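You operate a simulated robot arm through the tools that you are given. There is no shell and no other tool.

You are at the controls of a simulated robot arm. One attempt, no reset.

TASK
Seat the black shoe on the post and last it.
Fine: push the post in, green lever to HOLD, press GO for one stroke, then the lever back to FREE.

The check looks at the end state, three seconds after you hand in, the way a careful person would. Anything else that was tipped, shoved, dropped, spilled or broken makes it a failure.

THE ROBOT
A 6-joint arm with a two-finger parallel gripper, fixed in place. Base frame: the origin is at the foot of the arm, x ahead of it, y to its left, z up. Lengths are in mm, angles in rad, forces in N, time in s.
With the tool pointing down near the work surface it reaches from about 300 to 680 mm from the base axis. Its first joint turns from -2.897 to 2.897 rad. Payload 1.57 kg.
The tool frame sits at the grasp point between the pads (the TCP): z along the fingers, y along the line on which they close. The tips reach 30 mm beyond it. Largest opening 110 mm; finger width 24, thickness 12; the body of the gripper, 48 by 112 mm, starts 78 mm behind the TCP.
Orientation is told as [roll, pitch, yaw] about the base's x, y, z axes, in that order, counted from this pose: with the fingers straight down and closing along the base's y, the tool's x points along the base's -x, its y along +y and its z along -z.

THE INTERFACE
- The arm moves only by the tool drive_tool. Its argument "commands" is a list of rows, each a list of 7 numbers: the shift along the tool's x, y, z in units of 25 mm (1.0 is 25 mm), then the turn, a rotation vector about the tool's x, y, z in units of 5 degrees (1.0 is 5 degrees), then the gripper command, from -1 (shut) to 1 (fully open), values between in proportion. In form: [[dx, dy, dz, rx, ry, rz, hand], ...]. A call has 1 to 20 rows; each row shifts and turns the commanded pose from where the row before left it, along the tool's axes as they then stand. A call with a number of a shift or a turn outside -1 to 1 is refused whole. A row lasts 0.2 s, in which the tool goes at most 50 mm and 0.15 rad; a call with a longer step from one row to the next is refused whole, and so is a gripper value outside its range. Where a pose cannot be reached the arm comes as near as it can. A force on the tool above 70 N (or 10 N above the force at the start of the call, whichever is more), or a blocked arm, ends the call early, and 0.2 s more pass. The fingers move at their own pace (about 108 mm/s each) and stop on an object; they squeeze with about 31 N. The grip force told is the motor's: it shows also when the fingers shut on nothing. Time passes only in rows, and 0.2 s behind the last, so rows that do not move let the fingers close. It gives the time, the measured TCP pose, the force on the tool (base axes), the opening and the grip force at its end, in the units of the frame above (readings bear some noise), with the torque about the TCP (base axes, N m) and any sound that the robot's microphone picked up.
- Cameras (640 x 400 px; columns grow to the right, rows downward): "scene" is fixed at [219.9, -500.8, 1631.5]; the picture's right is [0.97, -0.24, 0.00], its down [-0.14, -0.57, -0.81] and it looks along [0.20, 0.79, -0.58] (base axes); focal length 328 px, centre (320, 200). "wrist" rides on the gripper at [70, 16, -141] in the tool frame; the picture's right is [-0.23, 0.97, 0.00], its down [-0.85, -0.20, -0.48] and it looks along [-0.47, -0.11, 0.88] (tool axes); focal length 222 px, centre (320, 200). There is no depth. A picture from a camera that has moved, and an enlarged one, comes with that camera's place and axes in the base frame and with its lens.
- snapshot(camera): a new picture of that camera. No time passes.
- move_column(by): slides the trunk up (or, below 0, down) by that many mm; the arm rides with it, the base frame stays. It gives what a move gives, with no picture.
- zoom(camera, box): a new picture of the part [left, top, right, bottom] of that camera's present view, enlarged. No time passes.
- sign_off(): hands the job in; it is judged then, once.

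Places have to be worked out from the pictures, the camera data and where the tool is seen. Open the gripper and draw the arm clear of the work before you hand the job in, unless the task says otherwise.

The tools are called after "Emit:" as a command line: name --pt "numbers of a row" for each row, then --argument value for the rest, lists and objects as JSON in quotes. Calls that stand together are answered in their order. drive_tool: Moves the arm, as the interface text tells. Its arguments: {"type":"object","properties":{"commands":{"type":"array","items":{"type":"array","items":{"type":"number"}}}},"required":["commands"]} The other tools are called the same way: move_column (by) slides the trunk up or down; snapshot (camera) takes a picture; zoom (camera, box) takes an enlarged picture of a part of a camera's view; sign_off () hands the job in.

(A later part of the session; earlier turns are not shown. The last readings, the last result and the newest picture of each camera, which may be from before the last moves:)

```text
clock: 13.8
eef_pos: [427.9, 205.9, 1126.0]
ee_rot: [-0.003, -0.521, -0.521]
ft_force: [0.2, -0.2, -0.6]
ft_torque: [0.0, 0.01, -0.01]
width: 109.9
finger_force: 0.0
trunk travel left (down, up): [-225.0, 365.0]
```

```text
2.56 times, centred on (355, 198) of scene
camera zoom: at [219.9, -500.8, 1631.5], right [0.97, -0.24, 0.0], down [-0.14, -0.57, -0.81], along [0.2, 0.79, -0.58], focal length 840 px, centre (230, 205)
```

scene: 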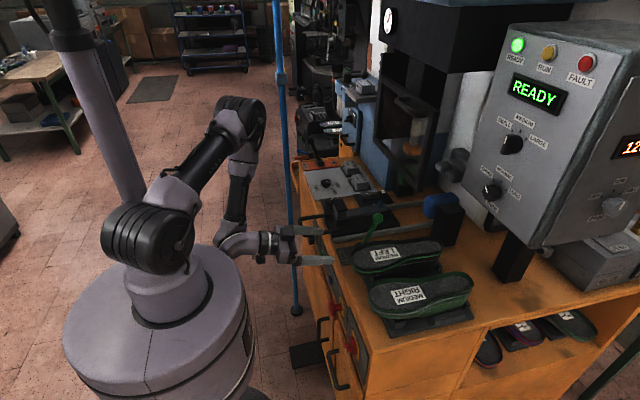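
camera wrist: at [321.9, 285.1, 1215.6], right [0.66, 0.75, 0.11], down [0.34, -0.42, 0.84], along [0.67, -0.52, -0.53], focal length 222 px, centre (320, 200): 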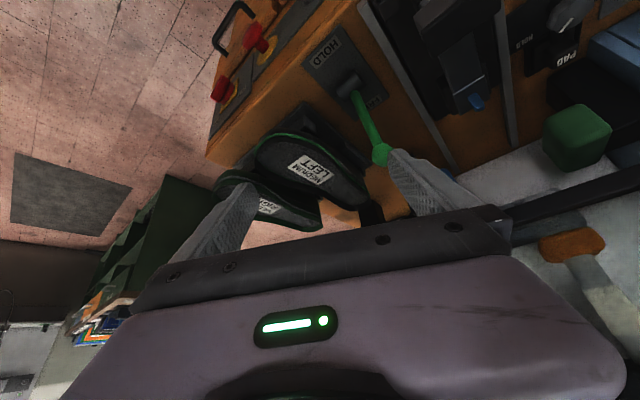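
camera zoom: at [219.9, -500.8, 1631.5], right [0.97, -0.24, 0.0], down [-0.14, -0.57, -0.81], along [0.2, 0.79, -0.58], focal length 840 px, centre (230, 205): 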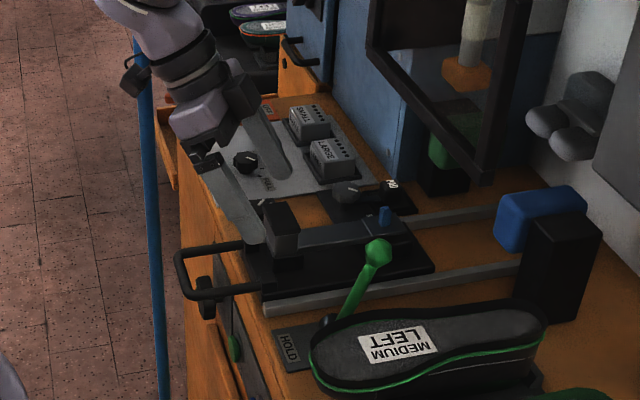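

I'll zoom on the shoe and the carriage from this view to refine positions.

Emit:
zoom --camera "wrist" --box '[220, 90, 400, 202]'

Emit:
zoom --camera "wrist" --box '[380, 0, 580, 125]'

```text
3.56 times, centred on (310, 146) of wrist
camera zoom: at [321.9, 285.1, 1215.6], right [0.66, 0.75, 0.11], down [0.34, -0.42, 0.84], along [0.67, -0.52, -0.53], focal length 790 px, centre (356, 392)
```

zoom: 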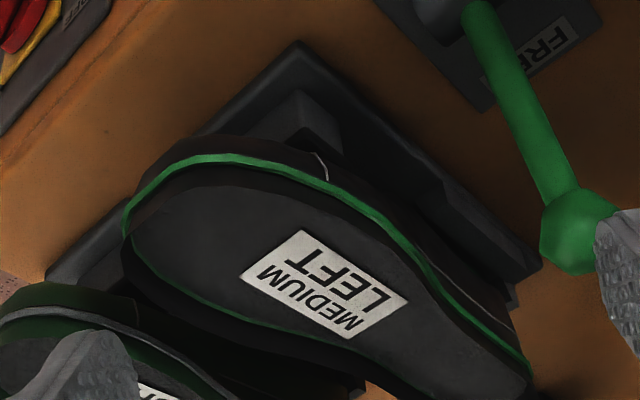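

```text
3.20 times, centred on (480, 62) of wrist
camera zoom: at [321.9, 285.1, 1215.6], right [0.66, 0.75, 0.11], down [0.34, -0.42, 0.84], along [0.67, -0.52, -0.53], focal length 711 px, centre (-192, 640)
```

zoom: 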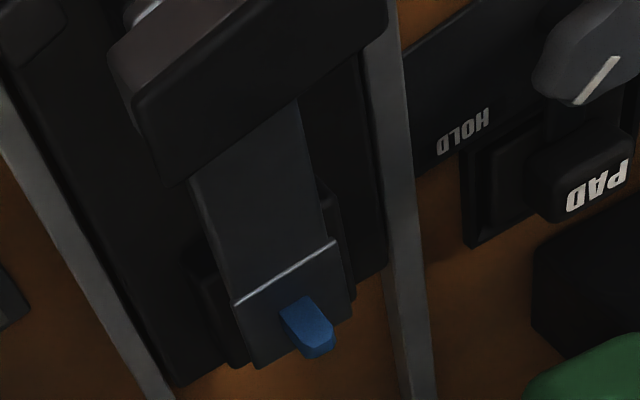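

The carriage carries a blue oblong peg on the bar at the inner end, so the last's socket must fit that while the toe sits on the block pad. I'll bring the tool straight down with zero yaw and go above the black shoe.

Emit:
drive_tool --pt "0 0 0 0 1 0 1" --pt "0 0 0 0 1 0 1" --pt "0 0 0 0 1 0 1" --pt "0 0 0 0 1 0 1" --pt "0 0 0 0 1 0 1" --pt "0 0 0 0 1 0 1" --pt "0 0 0 0 0 -1 1" --pt "0 0 0 0 0 -1 1" --pt "0 0 0 0 0 -1 1" --pt "0 0 0 0 0 -1 1" --pt "0 0 0 0 0 -1 1" --pt "0 0 0 0 0 -1 1" --pt "-0.983 -0.606 0 0 0 0 1" --pt "-0.983 -0.606 0 0 0 0 1" --pt "-0.983 -0.606 0 0 0 0 1" --pt "-0.983 -0.606 0 0 0 0 1" --pt "-0.983 -0.606 0 0 0 0 1" --pt "-0.983 -0.606 0 0 0 0 1" --pt "-0.983 -0.606 0 0 0 0 1"

Emit:
snapshot --camera "wrist"

Emit:
snapshot --camera "scene"

```text
clock: 17.8
eef_pos: [602.6, 100.0, 1127.0]
ee_rot: [-0.002, 0.001, -0.002]
ft_force: [0.2, -0.1, -0.5]
ft_torque: [0.01, -0.02, -0.01]
width: 110.1
finger_force: 0.1
trunk travel left (down, up): [-225.0, 365.0]
```

```text
taken
camera wrist: at [532.0, 116.5, 1270.3], right [0.23, 0.97, 0.0], down [0.86, -0.2, 0.48], along [0.46, -0.11, -0.88], focal length 222 px, centre (320, 200)
```

wrist: 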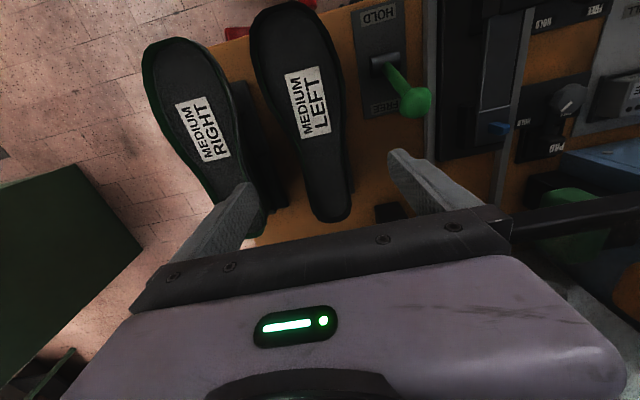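

```text
taken
```

scene: 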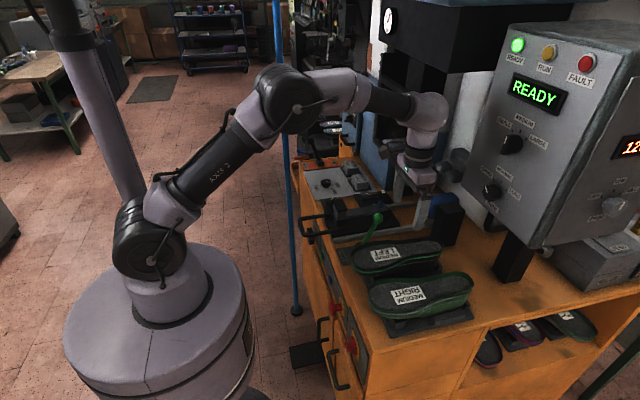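

Tool is above the shoe with no tilt. I'll zoom to check alignment of the shoe between the fingers.

Emit:
zoom --camera "wrist" --box '[220, 0, 440, 230]'

Emit:
zoom --camera "scene" --box '[340, 120, 500, 320]'

Emit:
zoom --camera "wrist" --box '[420, 0, 640, 240]'

```text
1.74 times, centred on (330, 115) of wrist
camera zoom: at [532.0, 116.5, 1270.3], right [0.23, 0.97, 0.0], down [0.86, -0.2, 0.48], along [0.46, -0.11, -0.88], focal length 386 px, centre (303, 348)
```

zoom: 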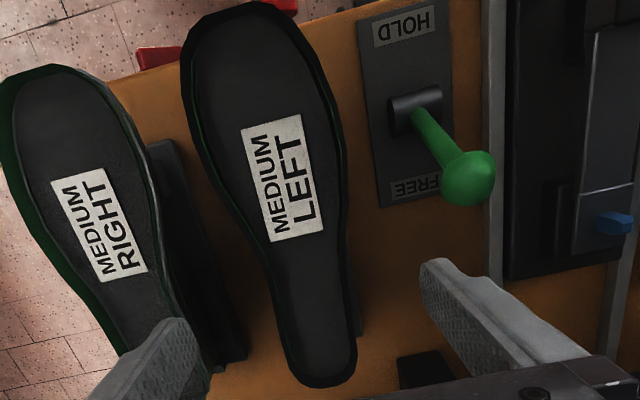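

```text
2.00 times, centred on (420, 220) of scene
camera zoom: at [219.9, -500.8, 1631.5], right [0.97, -0.24, 0.0], down [-0.14, -0.57, -0.81], along [0.2, 0.79, -0.58], focal length 657 px, centre (120, 160)
```

zoom: 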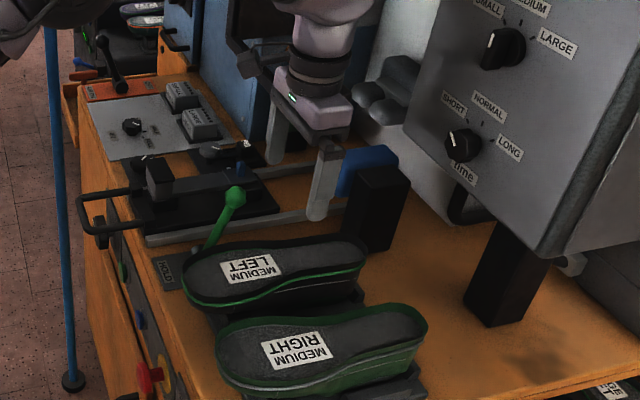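

```text
1.67 times, centred on (530, 120) of wrist
camera zoom: at [532.0, 116.5, 1270.3], right [0.23, 0.97, 0.0], down [0.86, -0.2, 0.48], along [0.46, -0.11, -0.88], focal length 370 px, centre (-30, 333)
```

zoom: 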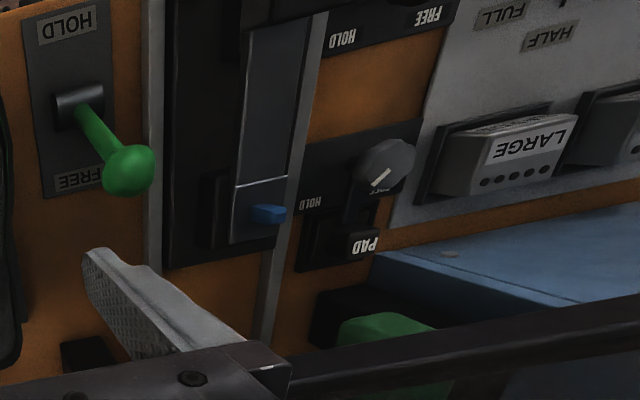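

The shoe at x≈605 spans about y 69–135, so a grasp centred at y≈102 suits. I'll descend part way and re-check.

Emit:
drive_tool --pt "-0.02 0.016 0.9 0 0 0 1" --pt "-0.02 0.016 0.9 0 0 0 1" --pt "-0.02 0.016 0.9 0 0 0 1" --pt "-0.02 0.016 0.9 0 0 0 1" --pt "-0.02 0.016 0.9 0 0 0 1"

Emit:
snapshot --camera "wrist"

Emit:
zoom --camera "scene" --box '[340, 140, 500, 320]'

```text
clock: 19.0
eef_pos: [602.0, 102.0, 1014.6]
ee_rot: [-0.003, 0.001, -0.002]
ft_force: [-0.4, 0.2, -0.7]
ft_torque: [0.02, 0.01, -0.02]
width: 110.0
finger_force: 0.1
trunk travel left (down, up): [-225.0, 365.0]
```

```text
taken
camera wrist: at [532.6, 117.5, 1156.7], right [0.23, 0.97, 0.0], down [0.86, -0.2, 0.48], along [0.46, -0.11, -0.88], focal length 222 px, centre (320, 200)
```

wrist: 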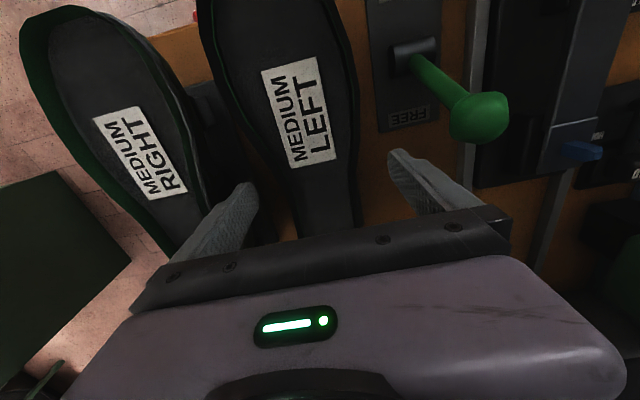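

```text
2.22 times, centred on (420, 230) of scene
camera zoom: at [219.9, -500.8, 1631.5], right [0.97, -0.24, 0.0], down [-0.14, -0.57, -0.81], along [0.2, 0.79, -0.58], focal length 730 px, centre (98, 133)
```

zoom: 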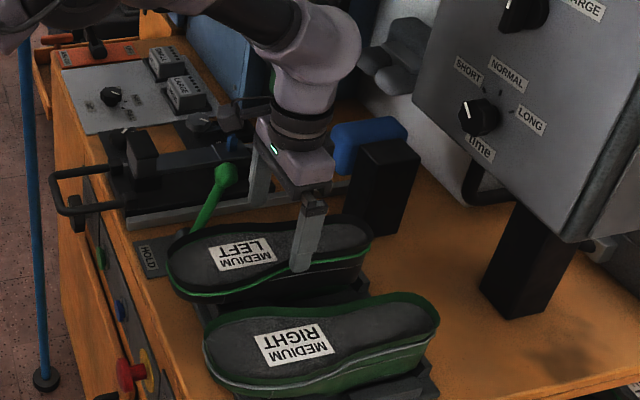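

Shoe is centred between the fingers. I'll go down to z≈947 with the fingers still open.

Emit:
drive_tool --pt "-0.04 0 0.9 0 0 0 1" --pt "-0.04 0 0.9 0 0 0 1" --pt "-0.04 0 0.9 0 0 0 1" --pt "0 0 0 0 0 0 1"

Emit:
snapshot --camera "wrist"

Emit:
zoom --camera "scene" --box '[350, 170, 480, 310]'

```text
clock: 20.0
eef_pos: [604.4, 101.1, 947.4]
ee_rot: [-0.003, 0.002, 0.0]
ft_force: [0.9, -0.1, -0.6]
ft_torque: [0.0, -0.01, -0.03]
width: 110.4
finger_force: 0.1
trunk travel left (down, up): [-225.0, 365.0]
```

```text
taken
camera wrist: at [534.3, 117.8, 1091.0], right [0.23, 0.97, 0.0], down [0.86, -0.2, 0.48], along [0.46, -0.11, -0.88], focal length 222 px, centre (320, 200)
```

wrist: 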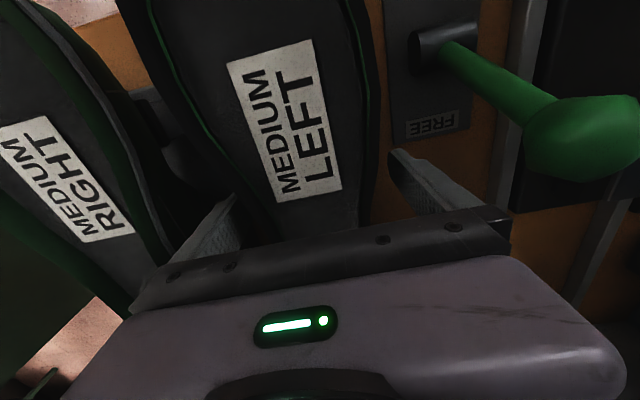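

```text
2.86 times, centred on (415, 240) of scene
camera zoom: at [219.9, -500.8, 1631.5], right [0.97, -0.24, 0.0], down [-0.14, -0.57, -0.81], along [0.2, 0.79, -0.58], focal length 938 px, centre (49, 86)
```

zoom: 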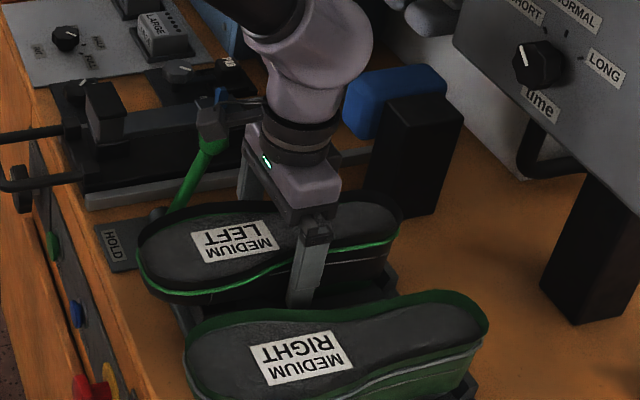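

Fingers straddle the shoe without contact (forces near zero). Closing the gripper on the waist.

Emit:
drive_tool --pt "0 0 0 0 0 0 -1" --pt "0 0 0 0 0 0 -1" --pt "0 0 0 0 0 0 -1" --pt "0 0 0 0 0 0 -1" --pt "0 0 0 0 0 0 -1"

Emit:
zoom --camera "scene" --box '[350, 170, 480, 310]'

```text
clock: 21.2
eef_pos: [604.4, 101.4, 947.4]
ee_rot: [-0.001, 0.002, 0.0]
ft_force: [0.1, 0.7, 0.5]
ft_torque: [0.06, -0.12, -0.09]
width: 70.6
finger_force: 31.4
trunk travel left (down, up): [-225.0, 365.0]
```

```text
2.86 times, centred on (415, 240) of scene
camera zoom: at [219.9, -500.8, 1631.5], right [0.97, -0.24, 0.0], down [-0.14, -0.57, -0.81], along [0.2, 0.79, -0.58], focal length 938 px, centre (49, 86)
```

zoom: 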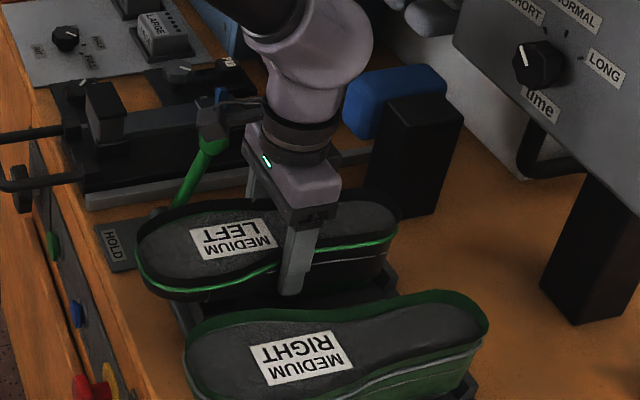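

Gripped at 70.6 mm with 31 N and no side force. Lifting slowly, straight up, and checking weight and torque.

Emit:
drive_tool --pt "0 0 -0.3 0 0 0 -1" --pt "0 0 -0.3 0 0 0 -1" --pt "0 0 -0.4 0 0 0 -1" --pt "0 0 0 0 0 0 -1"

Emit:
zoom --camera "scene" --box '[350, 170, 480, 310]'

```text
clock: 22.2
eef_pos: [604.9, 100.3, 972.5]
ee_rot: [-0.003, 0.0, -0.001]
ft_force: [1.0, -0.7, 2.5]
ft_torque: [-0.15, 0.05, -0.23]
width: 69.8
finger_force: 31.0
trunk travel left (down, up): [-225.0, 365.0]
```

```text
2.86 times, centred on (415, 240) of scene
camera zoom: at [219.9, -500.8, 1631.5], right [0.97, -0.24, 0.0], down [-0.14, -0.57, -0.81], along [0.2, 0.79, -0.58], focal length 938 px, centre (49, 86)
```

zoom: 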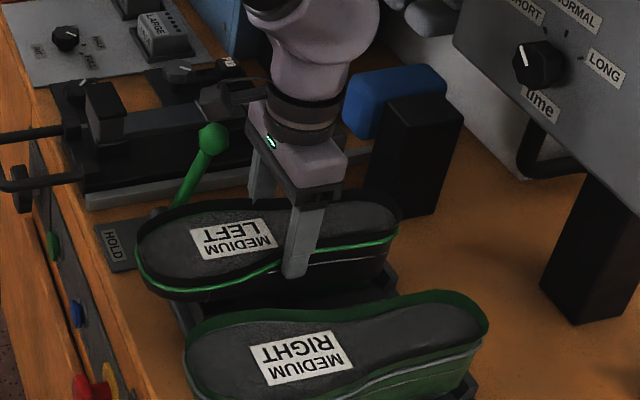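

The gripper rose 25 mm but the shoe appears not to have followed. Checking closely before continuing.

Emit:
snapshot --camera "wrist"

Emit:
zoom --camera "scene" --box '[340, 200, 460, 290]'

```text
taken
camera wrist: at [534.9, 117.8, 1115.6], right [0.23, 0.97, 0.0], down [0.86, -0.2, 0.48], along [0.47, -0.11, -0.88], focal length 222 px, centre (320, 200)
```

wrist: 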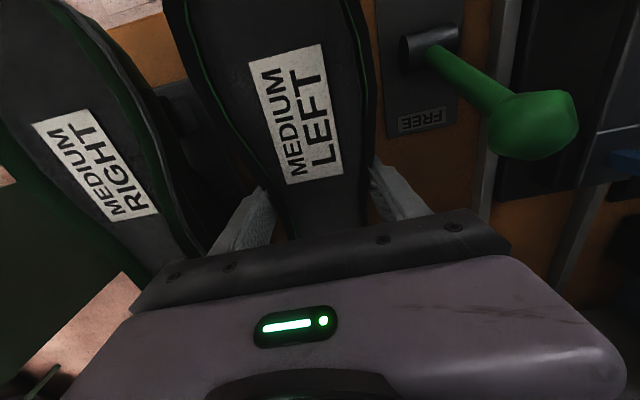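

```text
4.44 times, centred on (400, 245) of scene
camera zoom: at [219.9, -500.8, 1631.5], right [0.97, -0.24, 0.0], down [-0.14, -0.57, -0.81], along [0.2, 0.79, -0.58], focal length 1459 px, centre (-36, 0)
```

zoom: 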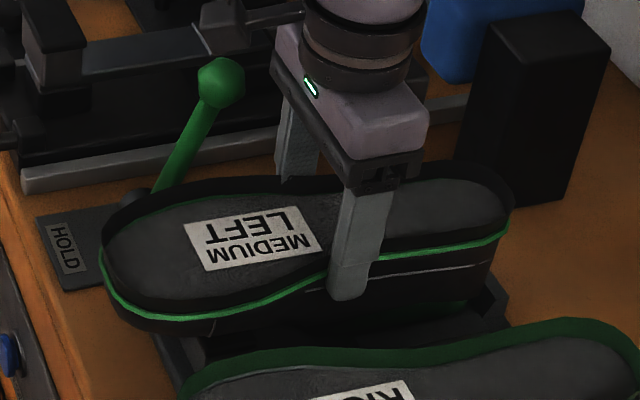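

The label stayed where it was, so the fingers slid up the side. I'll lift a small step more just to read the force while slipping.

Emit:
drive_tool --pt "0 0 -0.15 0 0 0 -1"

Emit:
zoom --camera "scene" --box '[340, 200, 460, 290]'

```text
clock: 22.6
eef_pos: [604.9, 101.2, 975.3]
ee_rot: [-0.003, 0.003, 0.001]
ft_force: [-0.4, 1.3, -6.5]
ft_torque: [0.05, 0.04, -0.02]
width: 70.0
finger_force: 30.7
trunk travel left (down, up): [-225.0, 365.0]
```

```text
4.44 times, centred on (400, 245) of scene
camera zoom: at [219.9, -500.8, 1631.5], right [0.97, -0.24, 0.0], down [-0.14, -0.57, -0.81], along [0.2, 0.79, -0.58], focal length 1459 px, centre (-36, 0)
```

zoom: 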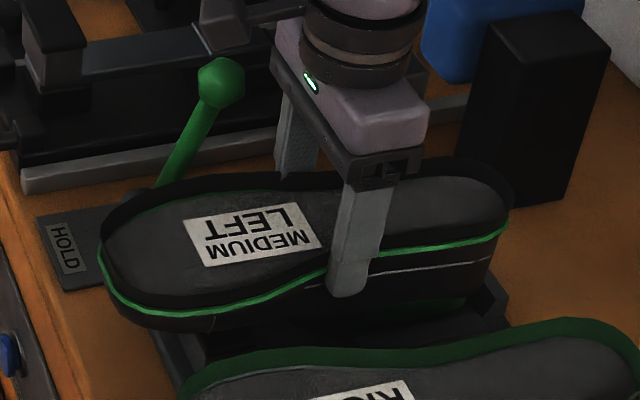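

Force reads −6.5 N in z now. One more small lift to see whether the shoe begins to follow.

Emit:
drive_tool --pt "0 0 -0.2 0 0 0 -1" --pt "0 0 -0.2 0 0 0 -1"

Emit:
zoom --camera "scene" --box '[340, 200, 460, 290]'

Emit:
snapshot --camera "wrist"

```text
clock: 23.2
eef_pos: [605.4, 102.5, 986.4]
ee_rot: [-0.001, 0.002, 0.001]
ft_force: [-0.5, 0.2, -7.5]
ft_torque: [0.07, 0.03, -0.02]
width: 70.1
finger_force: 31.2
trunk travel left (down, up): [-225.0, 365.0]
```

```text
4.44 times, centred on (400, 245) of scene
camera zoom: at [219.9, -500.8, 1631.5], right [0.97, -0.24, 0.0], down [-0.14, -0.57, -0.81], along [0.2, 0.79, -0.58], focal length 1459 px, centre (-36, 0)
```

zoom: 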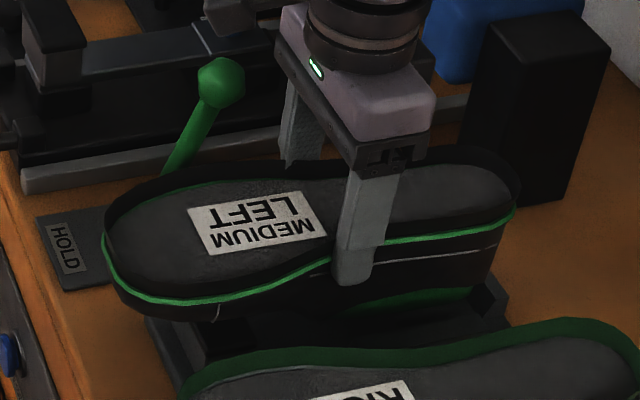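

```text
taken
camera wrist: at [536.0, 117.4, 1129.3], right [0.23, 0.97, 0.0], down [0.86, -0.2, 0.48], along [0.46, -0.11, -0.88], focal length 222 px, centre (320, 200)
```

wrist: 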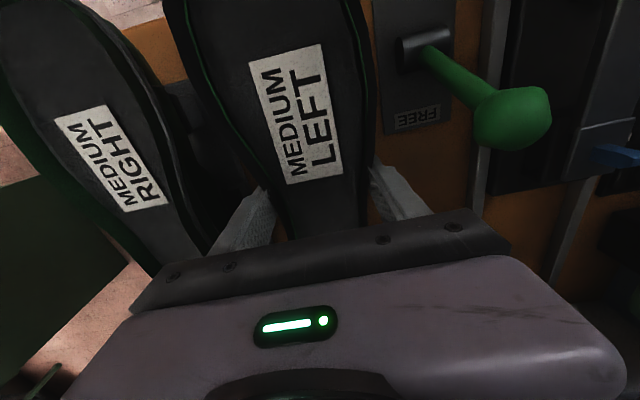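

The shoe now rises with the gripper (same label position in the wrist view as 14 mm lower); load ≈7.5 N. I'll lift on slowly, straight up.

Emit:
drive_tool --pt "0 0 -0.4 0 0 0 -1" --pt "0 0 -0.5 0 0 0 -1" --pt "0 0 -0.5 0 0 0 -1" --pt "0 0 -0.5 0 0 0 -1" --pt "0 0 -0.5 0 0 0 -1" --pt "0 0 -0.5 0 0 0 -1" --pt "0 0 0 0 0 0 -1"

Emit:
zoom --camera "scene" --box '[340, 150, 500, 300]'

Emit:
snapshot --camera "wrist"

```text
clock: 24.8
eef_pos: [605.8, 101.3, 1058.7]
ee_rot: [-0.002, 0.002, 0.0]
ft_force: [0.4, -0.1, -6.3]
ft_torque: [0.01, 0.05, 0.0]
width: 70.1
finger_force: 31.0
trunk travel left (down, up): [-225.0, 365.0]
```

```text
2.67 times, centred on (420, 225) of scene
camera zoom: at [219.9, -500.8, 1631.5], right [0.97, -0.24, 0.0], down [-0.14, -0.57, -0.81], along [0.2, 0.79, -0.58], focal length 876 px, centre (53, 133)
```

zoom: 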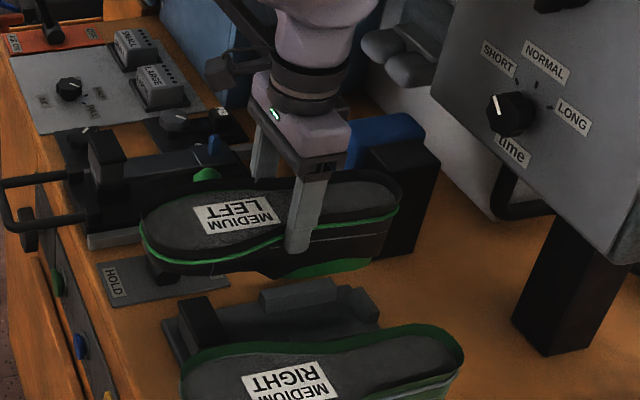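

```text
taken
camera wrist: at [536.0, 118.0, 1200.6], right [0.23, 0.97, 0.0], down [0.86, -0.2, 0.48], along [0.46, -0.11, -0.88], focal length 222 px, centre (320, 200)
```

wrist: 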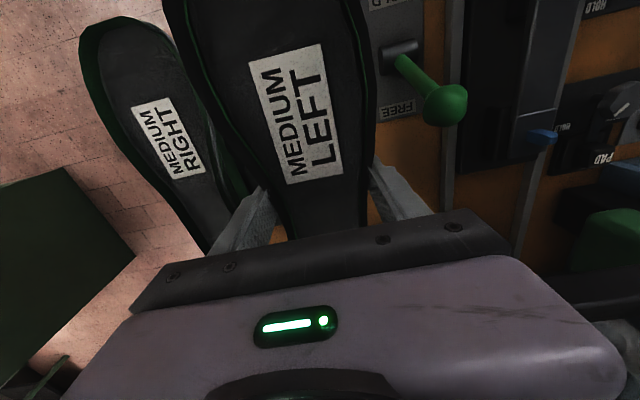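

The shoe is up and level. Zooming on the empty rack to learn how the last was supported.

Emit:
zoom --camera "scene" --box '[370, 240, 450, 290]'

Emit:
zoom --camera "scene" --box '[365, 200, 460, 260]'

```text
8.00 times, centred on (410, 265) of scene
camera zoom: at [219.9, -500.8, 1631.5], right [0.97, -0.24, 0.0], down [-0.14, -0.57, -0.81], along [0.2, 0.79, -0.58], focal length 2626 px, centre (-400, -320)
```

zoom: 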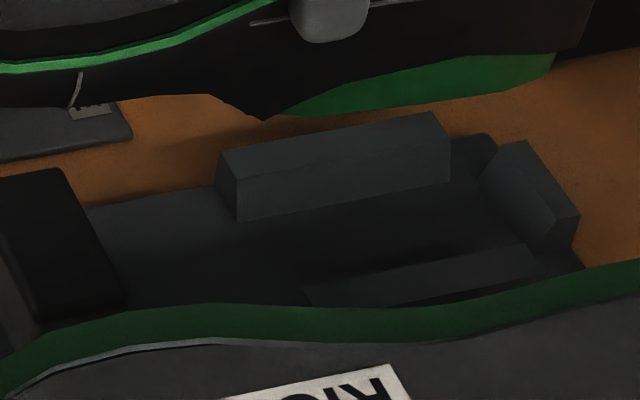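

```text
6.67 times, centred on (412, 230) of scene
camera zoom: at [219.9, -500.8, 1631.5], right [0.97, -0.24, 0.0], down [-0.14, -0.57, -0.81], along [0.2, 0.79, -0.58], focal length 2189 px, centre (-297, 0)
```

zoom: 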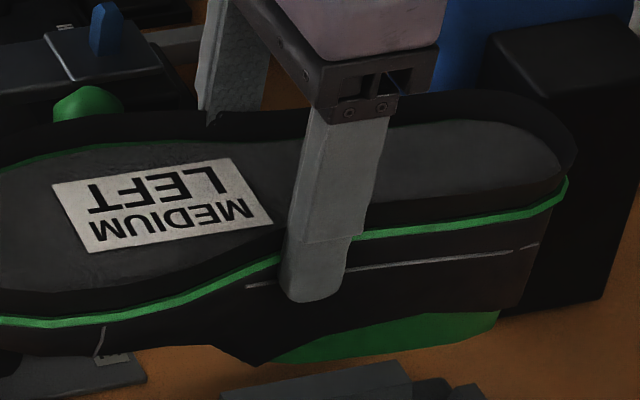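

The rack is a front padded block plus a three-sided cradle that held the green last. I'll zoom with a better window to measure the rack pad against the carriage pad.

Emit:
zoom --camera "scene" --box '[345, 240, 445, 302]'

Emit:
zoom --camera "scene" --box '[315, 185, 415, 247]'

```text
6.40 times, centred on (395, 271) of scene
camera zoom: at [219.9, -500.8, 1631.5], right [0.97, -0.24, 0.0], down [-0.14, -0.57, -0.81], along [0.2, 0.79, -0.58], focal length 2101 px, centre (-160, -254)
```

zoom: 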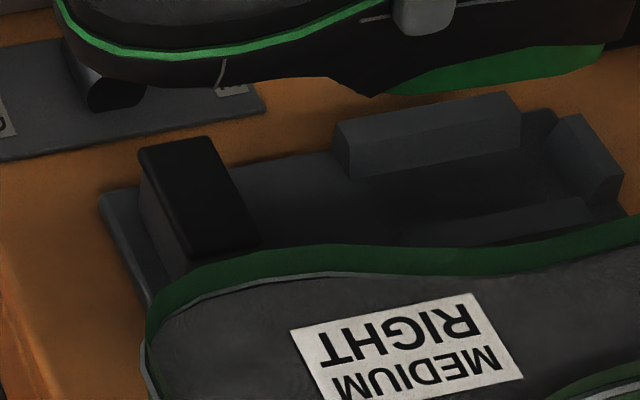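

```text
6.40 times, centred on (365, 216) of scene
camera zoom: at [219.9, -500.8, 1631.5], right [0.97, -0.24, 0.0], down [-0.14, -0.57, -0.81], along [0.2, 0.79, -0.58], focal length 2101 px, centre (32, 98)
```

zoom: 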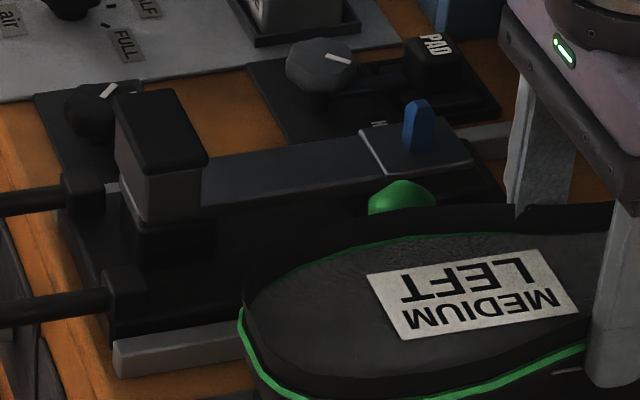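

Scene-camera geometry (which checks out against the finger position) gives rack pad centre ≈(535, 96.5) and carriage pad centre ≈(500.5, 351.5), with the blue peg at ≈(649, 351), z 928–959. Before seating I want to see the last's underside, so I'll lift the shoe clear and then roll it toward the scene camera.

Emit:
drive_tool --pt "0.3 -0.1 -0.6 0 0 0 -1" --pt "0.5 -0.15 -0.88 0 0 0 -1" --pt "0.5 -0.15 -0.88 0 0 0 -1" --pt "0.5 -0.15 -0.88 0 0 0 -1" --pt "0.5 -0.15 -0.88 0 0 0 -1" --pt "0.5 -0.15 -0.88 0 0 0 -1" --pt "0.5 -0.15 -0.88 0 0 0 -1" --pt "0.5 -0.15 -0.88 0 0 0 -1" --pt "0.5 -0.15 -0.88 0 0 0 -1" --pt "0.5 -0.15 -0.88 0 0 0 -1" --pt "0.5 -0.15 -0.88 0 0 0 -1" --pt "0.2 -0.1 -0.4 0 0 0 -1"

Emit:
snapshot --camera "scene"

Emit:
snapshot --camera "wrist"

```text
clock: 27.4
eef_pos: [469.4, 59.1, 1303.4]
ee_rot: [-0.002, 0.001, 0.001]
ft_force: [0.0, -1.0, -6.9]
ft_torque: [0.05, 0.03, 0.0]
width: 70.0
finger_force: 31.3
trunk travel left (down, up): [-225.0, 365.0]
```

```text
taken
```

scene: 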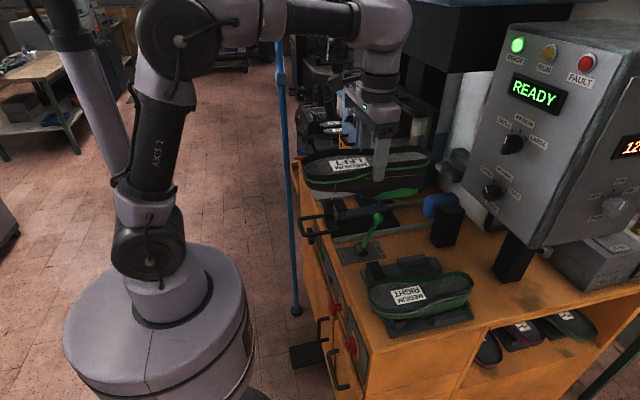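

```text
taken
camera wrist: at [398.4, 75.2, 1446.5], right [0.23, 0.97, 0.0], down [0.86, -0.2, 0.48], along [0.46, -0.11, -0.88], focal length 222 px, centre (320, 200)
```

wrist: 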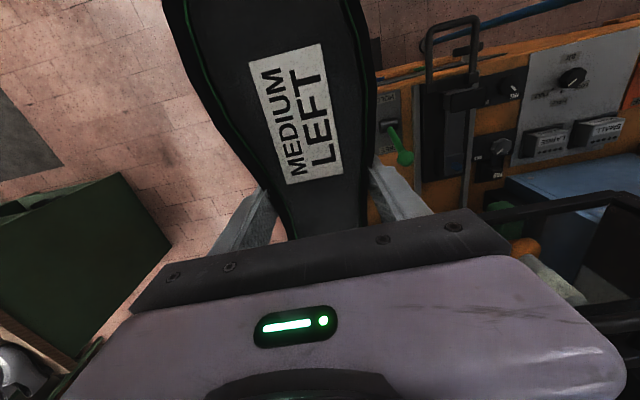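

The shoe rides firmly. Rolling it gradually so that its underside turns toward the scene camera.

Emit:
drive_tool --pt "0 0 0 0.6 0 0 -1" --pt "0 0 0 0.8 0 0 -1" --pt "0 0 0 0.8 0 0 -1" --pt "0 0 0 0.8 0 0 -1" --pt "0 0 0 0.8 0 0 -1" --pt "0 0 0 0.8 0 0 -1" --pt "0 0 0 0.8 0 0 -1" --pt "0 0 0 0.8 0 0 -1" --pt "0 0 0 0.8 0 0 -1" --pt "0 0 0 0.8 0 0 -1" --pt "0 0 0 0.4 0 0 -1"

Emit:
snapshot --camera "scene"

Emit:
zoom --camera "scene" --box '[280, 120, 460, 232]'

```text
clock: 29.8
eef_pos: [468.1, 59.0, 1302.4]
ee_rot: [-0.72, 0.002, 0.0]
ft_force: [0.5, 1.1, -6.2]
ft_torque: [0.19, -0.01, 0.03]
width: 70.1
finger_force: 31.3
trunk travel left (down, up): [-225.0, 365.0]
```

```text
taken
```

scene: 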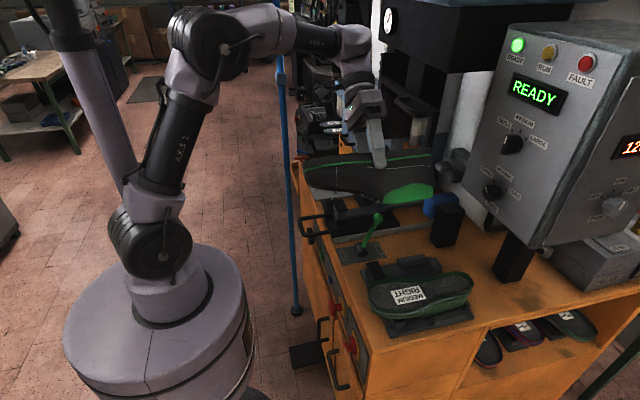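

```text
3.56 times, centred on (370, 176) of scene
camera zoom: at [219.9, -500.8, 1631.5], right [0.97, -0.24, 0.0], down [-0.14, -0.57, -0.81], along [0.2, 0.79, -0.58], focal length 1167 px, centre (142, 285)
```

zoom: 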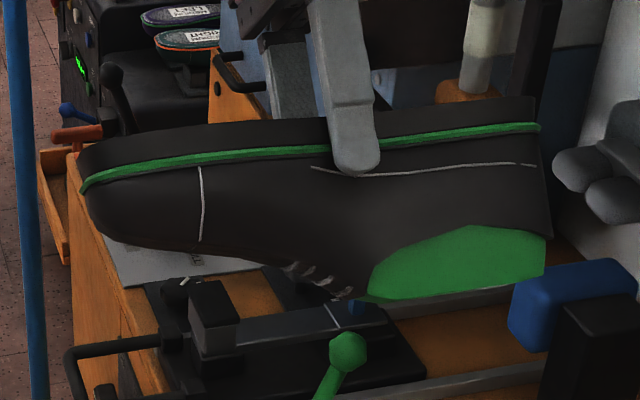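

The underside is coming into view. I'll continue rolling toward ~85°.

Emit:
drive_tool --pt "0 0 0 0.6 0 0 -1" --pt "0 0 0 0.8 0 0 -1" --pt "0 0 0 0.8 0 0 -1" --pt "0 0 0 0.8 0 0 -1" --pt "0 0 0 0.8 0 0 -1" --pt "0 0 0 0.8 0 0 -1" --pt "0 0 0 0.8 0 0 -1" --pt "0 0 0 0.8 0 0 -1" --pt "0 0 0 0.8 0 0 -1" --pt "0 0 0 0.8 0 0 -1" --pt "0 0 0 0.6 0 0 -1"

Emit:
zoom --camera "scene" --box '[280, 120, 460, 232]'

Emit:
snapshot --camera "scene"

```text
clock: 32.2
eef_pos: [468.8, 59.6, 1302.6]
ee_rot: [-1.454, 0.002, 0.0]
ft_force: [-0.1, 0.0, -7.5]
ft_torque: [0.27, 0.02, 0.0]
width: 69.9
finger_force: 31.0
trunk travel left (down, up): [-225.0, 365.0]
```

```text
3.56 times, centred on (370, 176) of scene
camera zoom: at [219.9, -500.8, 1631.5], right [0.97, -0.24, 0.0], down [-0.14, -0.57, -0.81], along [0.2, 0.79, -0.58], focal length 1167 px, centre (142, 285)
```

zoom: 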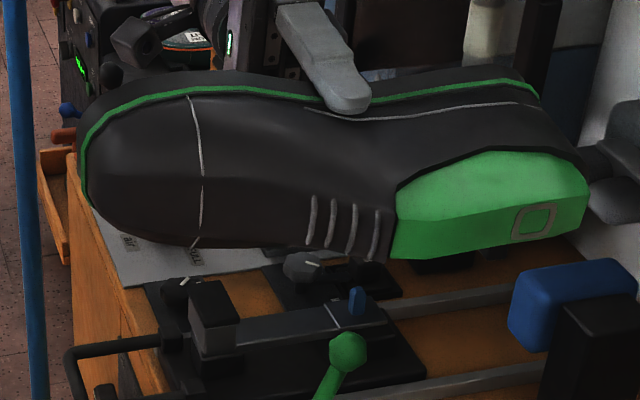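

```text
taken
```

scene: 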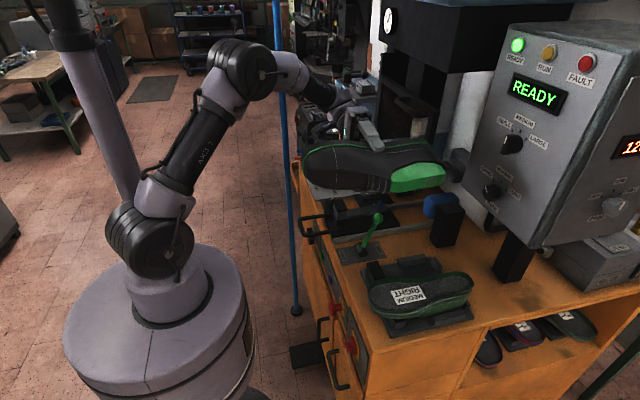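

The underside shows a square socket with a grey rim near the heel end of the green last. Zooming to measure it.

Emit:
zoom --camera "scene" --box '[380, 150, 460, 200]'

Emit:
zoom --camera "scene" --box '[290, 130, 410, 205]'

```text
8.00 times, centred on (420, 175) of scene
camera zoom: at [219.9, -500.8, 1631.5], right [0.97, -0.24, 0.0], down [-0.14, -0.57, -0.81], along [0.2, 0.79, -0.58], focal length 2626 px, centre (-480, 400)
```

zoom: 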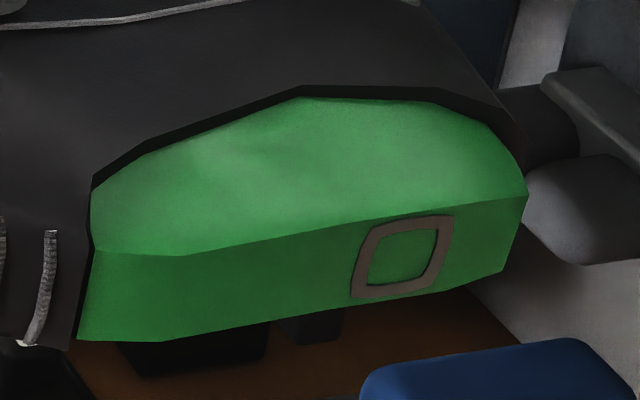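

```text
5.33 times, centred on (350, 168) of scene
camera zoom: at [219.9, -500.8, 1631.5], right [0.97, -0.24, 0.0], down [-0.14, -0.57, -0.81], along [0.2, 0.79, -0.58], focal length 1751 px, centre (160, 373)
```

zoom: 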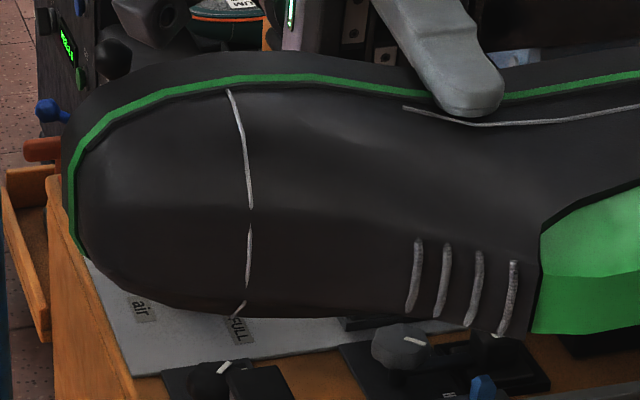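

The socket sits about 84 mm heel-ward of my grip and ≈95 mm below it. To get a second, closer bearing I'll bring the shoe nearer the scene camera and roll a little further.

Emit:
drive_tool --pt "0.1 -0.3 0.4 0 0 0 -1" --pt "0.171 -0.554 0.8 0 0 0 -1" --pt "0.171 -0.554 0.8 0 0 0 -1" --pt "0.171 -0.554 0.8 0 0 0 -1" --pt "0.171 -0.554 0.8 0 0 0 -1" --pt "0.171 -0.554 0.8 0 0 0 -1" --pt "0.171 -0.554 0.8 0 0 0 -1" --pt "0.07 -0.25 0.39 0 0 0 -1" --pt "0 0 0 0 0 0 -1"

Emit:
snapshot --camera "scene"

```text
clock: 34.2
eef_pos: [437.5, -91.4, 1382.6]
ee_rot: [-1.45, 0.001, 0.0]
ft_force: [1.3, 0.1, -5.6]
ft_torque: [0.29, 0.01, 0.03]
width: 69.8
finger_force: 30.4
trunk travel left (down, up): [-225.0, 365.0]
```

```text
taken
```

scene: 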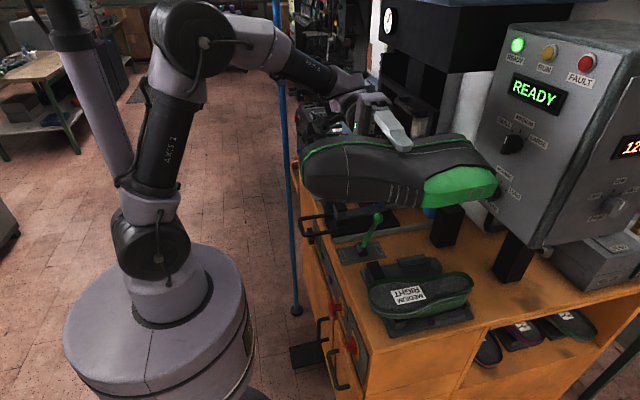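

Now zoom on the socket in this closer view, and on the peg on the carriage.

Emit:
zoom --camera "scene" --box '[420, 155, 500, 215]'

Emit:
zoom --camera "scene" --box '[340, 110, 440, 172]'

Emit:
zoom --camera "scene" --box '[360, 195, 400, 220]'

Emit:
zoom --camera "scene" --box '[325, 200, 405, 250]'

```text
6.67 times, centred on (460, 185) of scene
camera zoom: at [219.9, -500.8, 1631.5], right [0.97, -0.24, 0.0], down [-0.14, -0.57, -0.81], along [0.2, 0.79, -0.58], focal length 2189 px, centre (-613, 300)
```

zoom: 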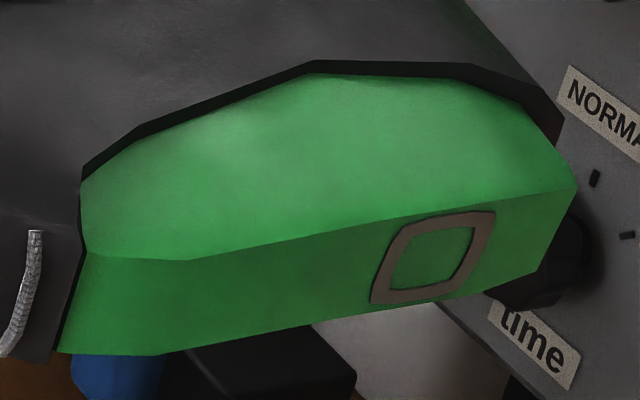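

```text
6.40 times, centred on (390, 141) of scene
camera zoom: at [219.9, -500.8, 1631.5], right [0.97, -0.24, 0.0], down [-0.14, -0.57, -0.81], along [0.2, 0.79, -0.58], focal length 2101 px, centre (-128, 578)
```

zoom: 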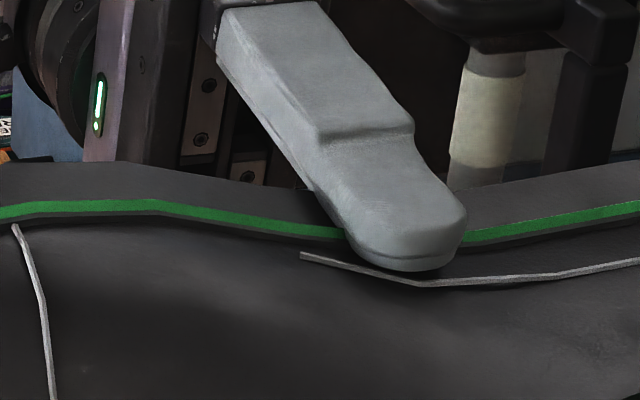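

```text
16.00 times, centred on (380, 208) of scene
camera zoom: at [219.9, -500.8, 1631.5], right [0.97, -0.24, 0.0], down [-0.14, -0.57, -0.81], along [0.2, 0.79, -0.58], focal length 5253 px, centre (-640, 80)
```

zoom: 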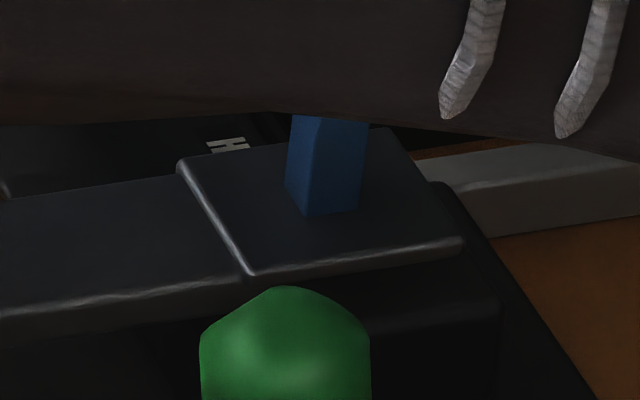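

```text
8.00 times, centred on (365, 225) of scene
camera zoom: at [219.9, -500.8, 1631.5], right [0.97, -0.24, 0.0], down [-0.14, -0.57, -0.81], along [0.2, 0.79, -0.58], focal length 2626 px, centre (-40, 0)
```

zoom: 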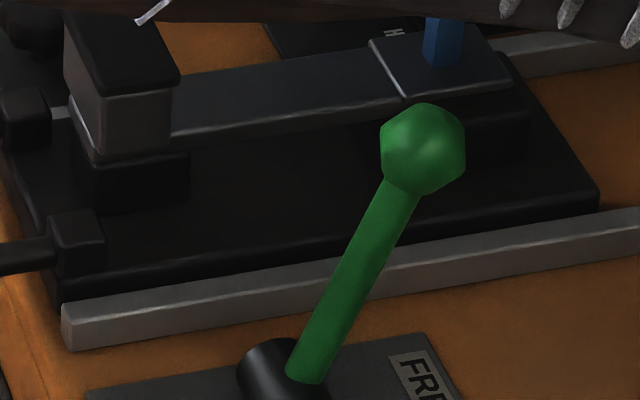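

The peg is about 12 mm square, axis-aligned; the socket's opening is a bit bigger. I'll roll ~25° further for a well-separated second bearing on the socket.

Emit:
drive_tool --pt "0 0 0 0.6 0 0 -1" --pt "0 0 0 0.8 0 0 -1" --pt "0 0 0 0.8 0 0 -1" --pt "0 0 0 0.8 0 0 -1" --pt "0 0 0 0.8 0 0 -1" --pt "0 0 0 0.8 0 0 -1" --pt "0 0 0 0.6 0 0 -1" --pt "0 0 0 0 0 0 -1"

Emit:
snapshot --camera "scene"

Emit:
zoom --camera "scene" --box '[420, 145, 500, 205]'

Emit:
zoom --camera "scene" --box '[290, 110, 430, 205]'

```text
clock: 36.0
eef_pos: [438.6, -91.3, 1383.5]
ee_rot: [-1.904, 0.001, -0.001]
ft_force: [0.1, -0.1, -7.8]
ft_torque: [0.27, 0.04, -0.01]
width: 69.7
finger_force: 30.7
trunk travel left (down, up): [-225.0, 365.0]
```

```text
taken
```

scene: 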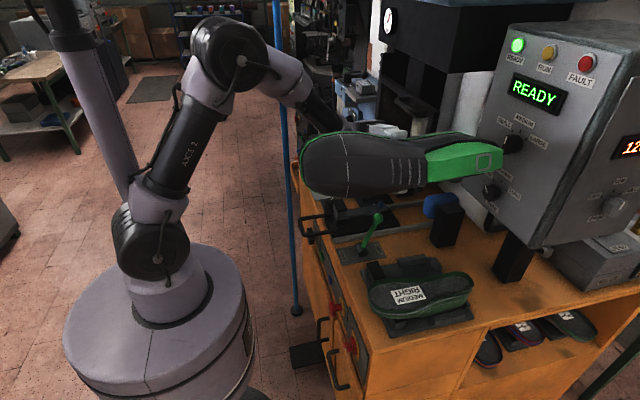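

```text
6.67 times, centred on (460, 175) of scene
camera zoom: at [219.9, -500.8, 1631.5], right [0.97, -0.24, 0.0], down [-0.14, -0.57, -0.81], along [0.2, 0.79, -0.58], focal length 2189 px, centre (-613, 367)
```

zoom: 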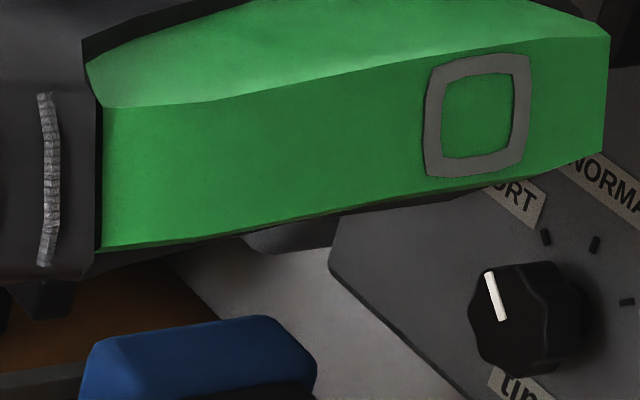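

```text
4.21 times, centred on (360, 158) of scene
camera zoom: at [219.9, -500.8, 1631.5], right [0.97, -0.24, 0.0], down [-0.14, -0.57, -0.81], along [0.2, 0.79, -0.58], focal length 1382 px, centre (152, 379)
```

zoom: 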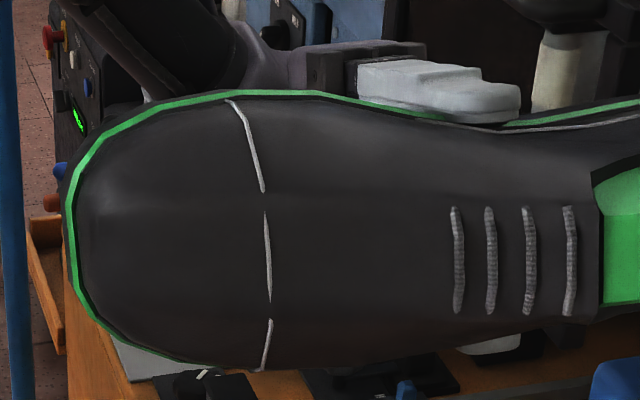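

Two bearings agree: the socket centre is at tool (−80.5, −4.4, +100), i.e. 80.5 mm heel-ward, 4.4 mm to −y and 100 mm below my TCP; the peg is at about (649, 351), z 931–961. So the seat pose is TCP ≈(568.5, 355.4, 1031). Rolling the shoe back upright now.

Emit:
drive_tool --pt "0 0 0 -0.5 0 0 -1" --pt "0 0 0 -0.9 0 0 -1" --pt "0 0 0 -0.9 0 0 -1" --pt "0 0 0 -0.9 0 0 -1" --pt "0 0 0 -0.9 0 0 -1" --pt "0 0 0 -0.9 0 0 -1" --pt "0 0 0 -0.9 0 0 -1" --pt "0 0 0 -0.9 0 0 -1" --pt "0 0 0 -0.9 0 0 -1" --pt "0 0 0 -0.9 0 0 -1" --pt "0 0 0 -0.9 0 0 -1" --pt "0 0 0 -0.9 0 0 -1" --pt "0 0 0 -0.9 0 0 -1" --pt "0 0 0 -0.9 0 0 -1" --pt "0 0 0 -0.9 0 0 -1" --pt "0 0 0 -0.9 0 0 -1" --pt "0 0 0 -0.9 0 0 -1" --pt "0 0 0 -0.5 0 0 -1"

Emit:
snapshot --camera "scene"

```text
clock: 39.8
eef_pos: [438.8, -91.6, 1383.0]
ee_rot: [-0.557, 0.001, 0.0]
ft_force: [0.6, -0.5, -6.9]
ft_torque: [0.16, 0.01, -0.02]
width: 69.5
finger_force: 31.7
trunk travel left (down, up): [-225.0, 365.0]
```

```text
taken
```

scene: 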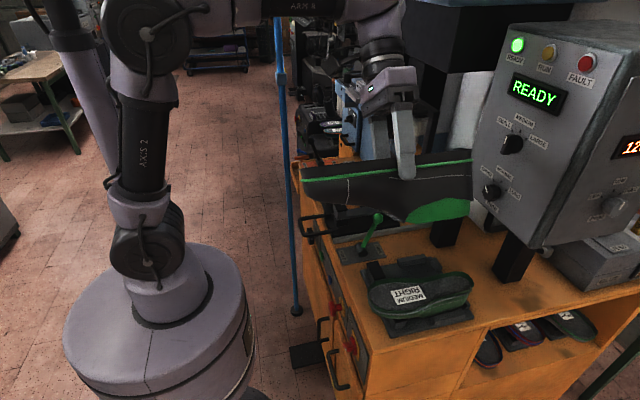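

Finishing the roll back to upright.

Emit:
drive_tool --pt "0 0 0 -0.5 0 0 -1" --pt "0 0 0 -0.9 0 0 -1" --pt "0 0 0 -0.9 0 0 -1" --pt "0 0 0 -0.9 0 0 -1" --pt "0 0 0 -0.9 0 0 -1" --pt "0 0 0 -0.9 0 0 -1" --pt "0 0 0 -0.9 0 0 -1" --pt "0 0 0 -0.5 0 0 -1" --pt "0 0 0 0 0 0 -1"

Emit:
snapshot --camera "wrist"

Emit:
zoom --camera "scene" --box '[280, 0, 500, 138]'

```text
clock: 41.8
eef_pos: [438.8, -91.8, 1382.7]
ee_rot: [-0.003, 0.001, 0.001]
ft_force: [-0.7, -0.3, -6.5]
ft_torque: [0.03, 0.0, 0.01]
width: 69.3
finger_force: 31.1
trunk travel left (down, up): [-225.0, 365.0]
```

```text
taken
camera wrist: at [368.4, -75.2, 1526.1], right [0.23, 0.97, 0.0], down [0.86, -0.2, 0.48], along [0.46, -0.11, -0.88], focal length 222 px, centre (320, 200)
```

wrist: 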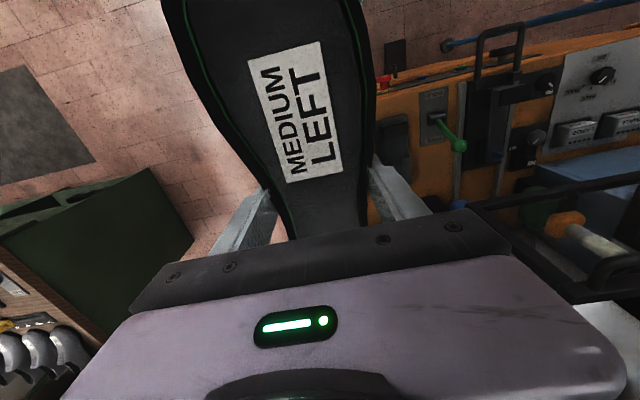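

```text
2.90 times, centred on (390, 69) of scene
camera zoom: at [219.9, -500.8, 1631.5], right [0.97, -0.24, 0.0], down [-0.14, -0.57, -0.81], along [0.2, 0.79, -0.58], focal length 952 px, centre (117, 580)
```

zoom: 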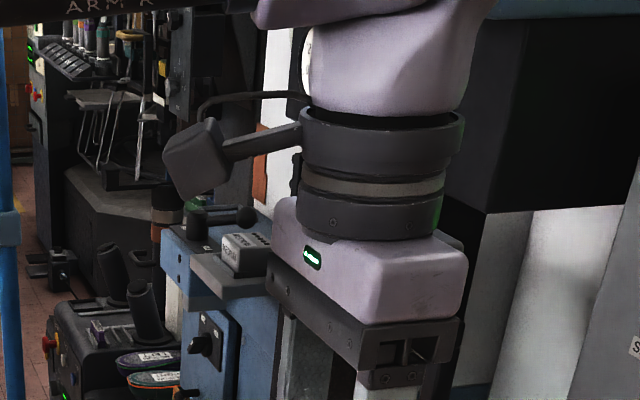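

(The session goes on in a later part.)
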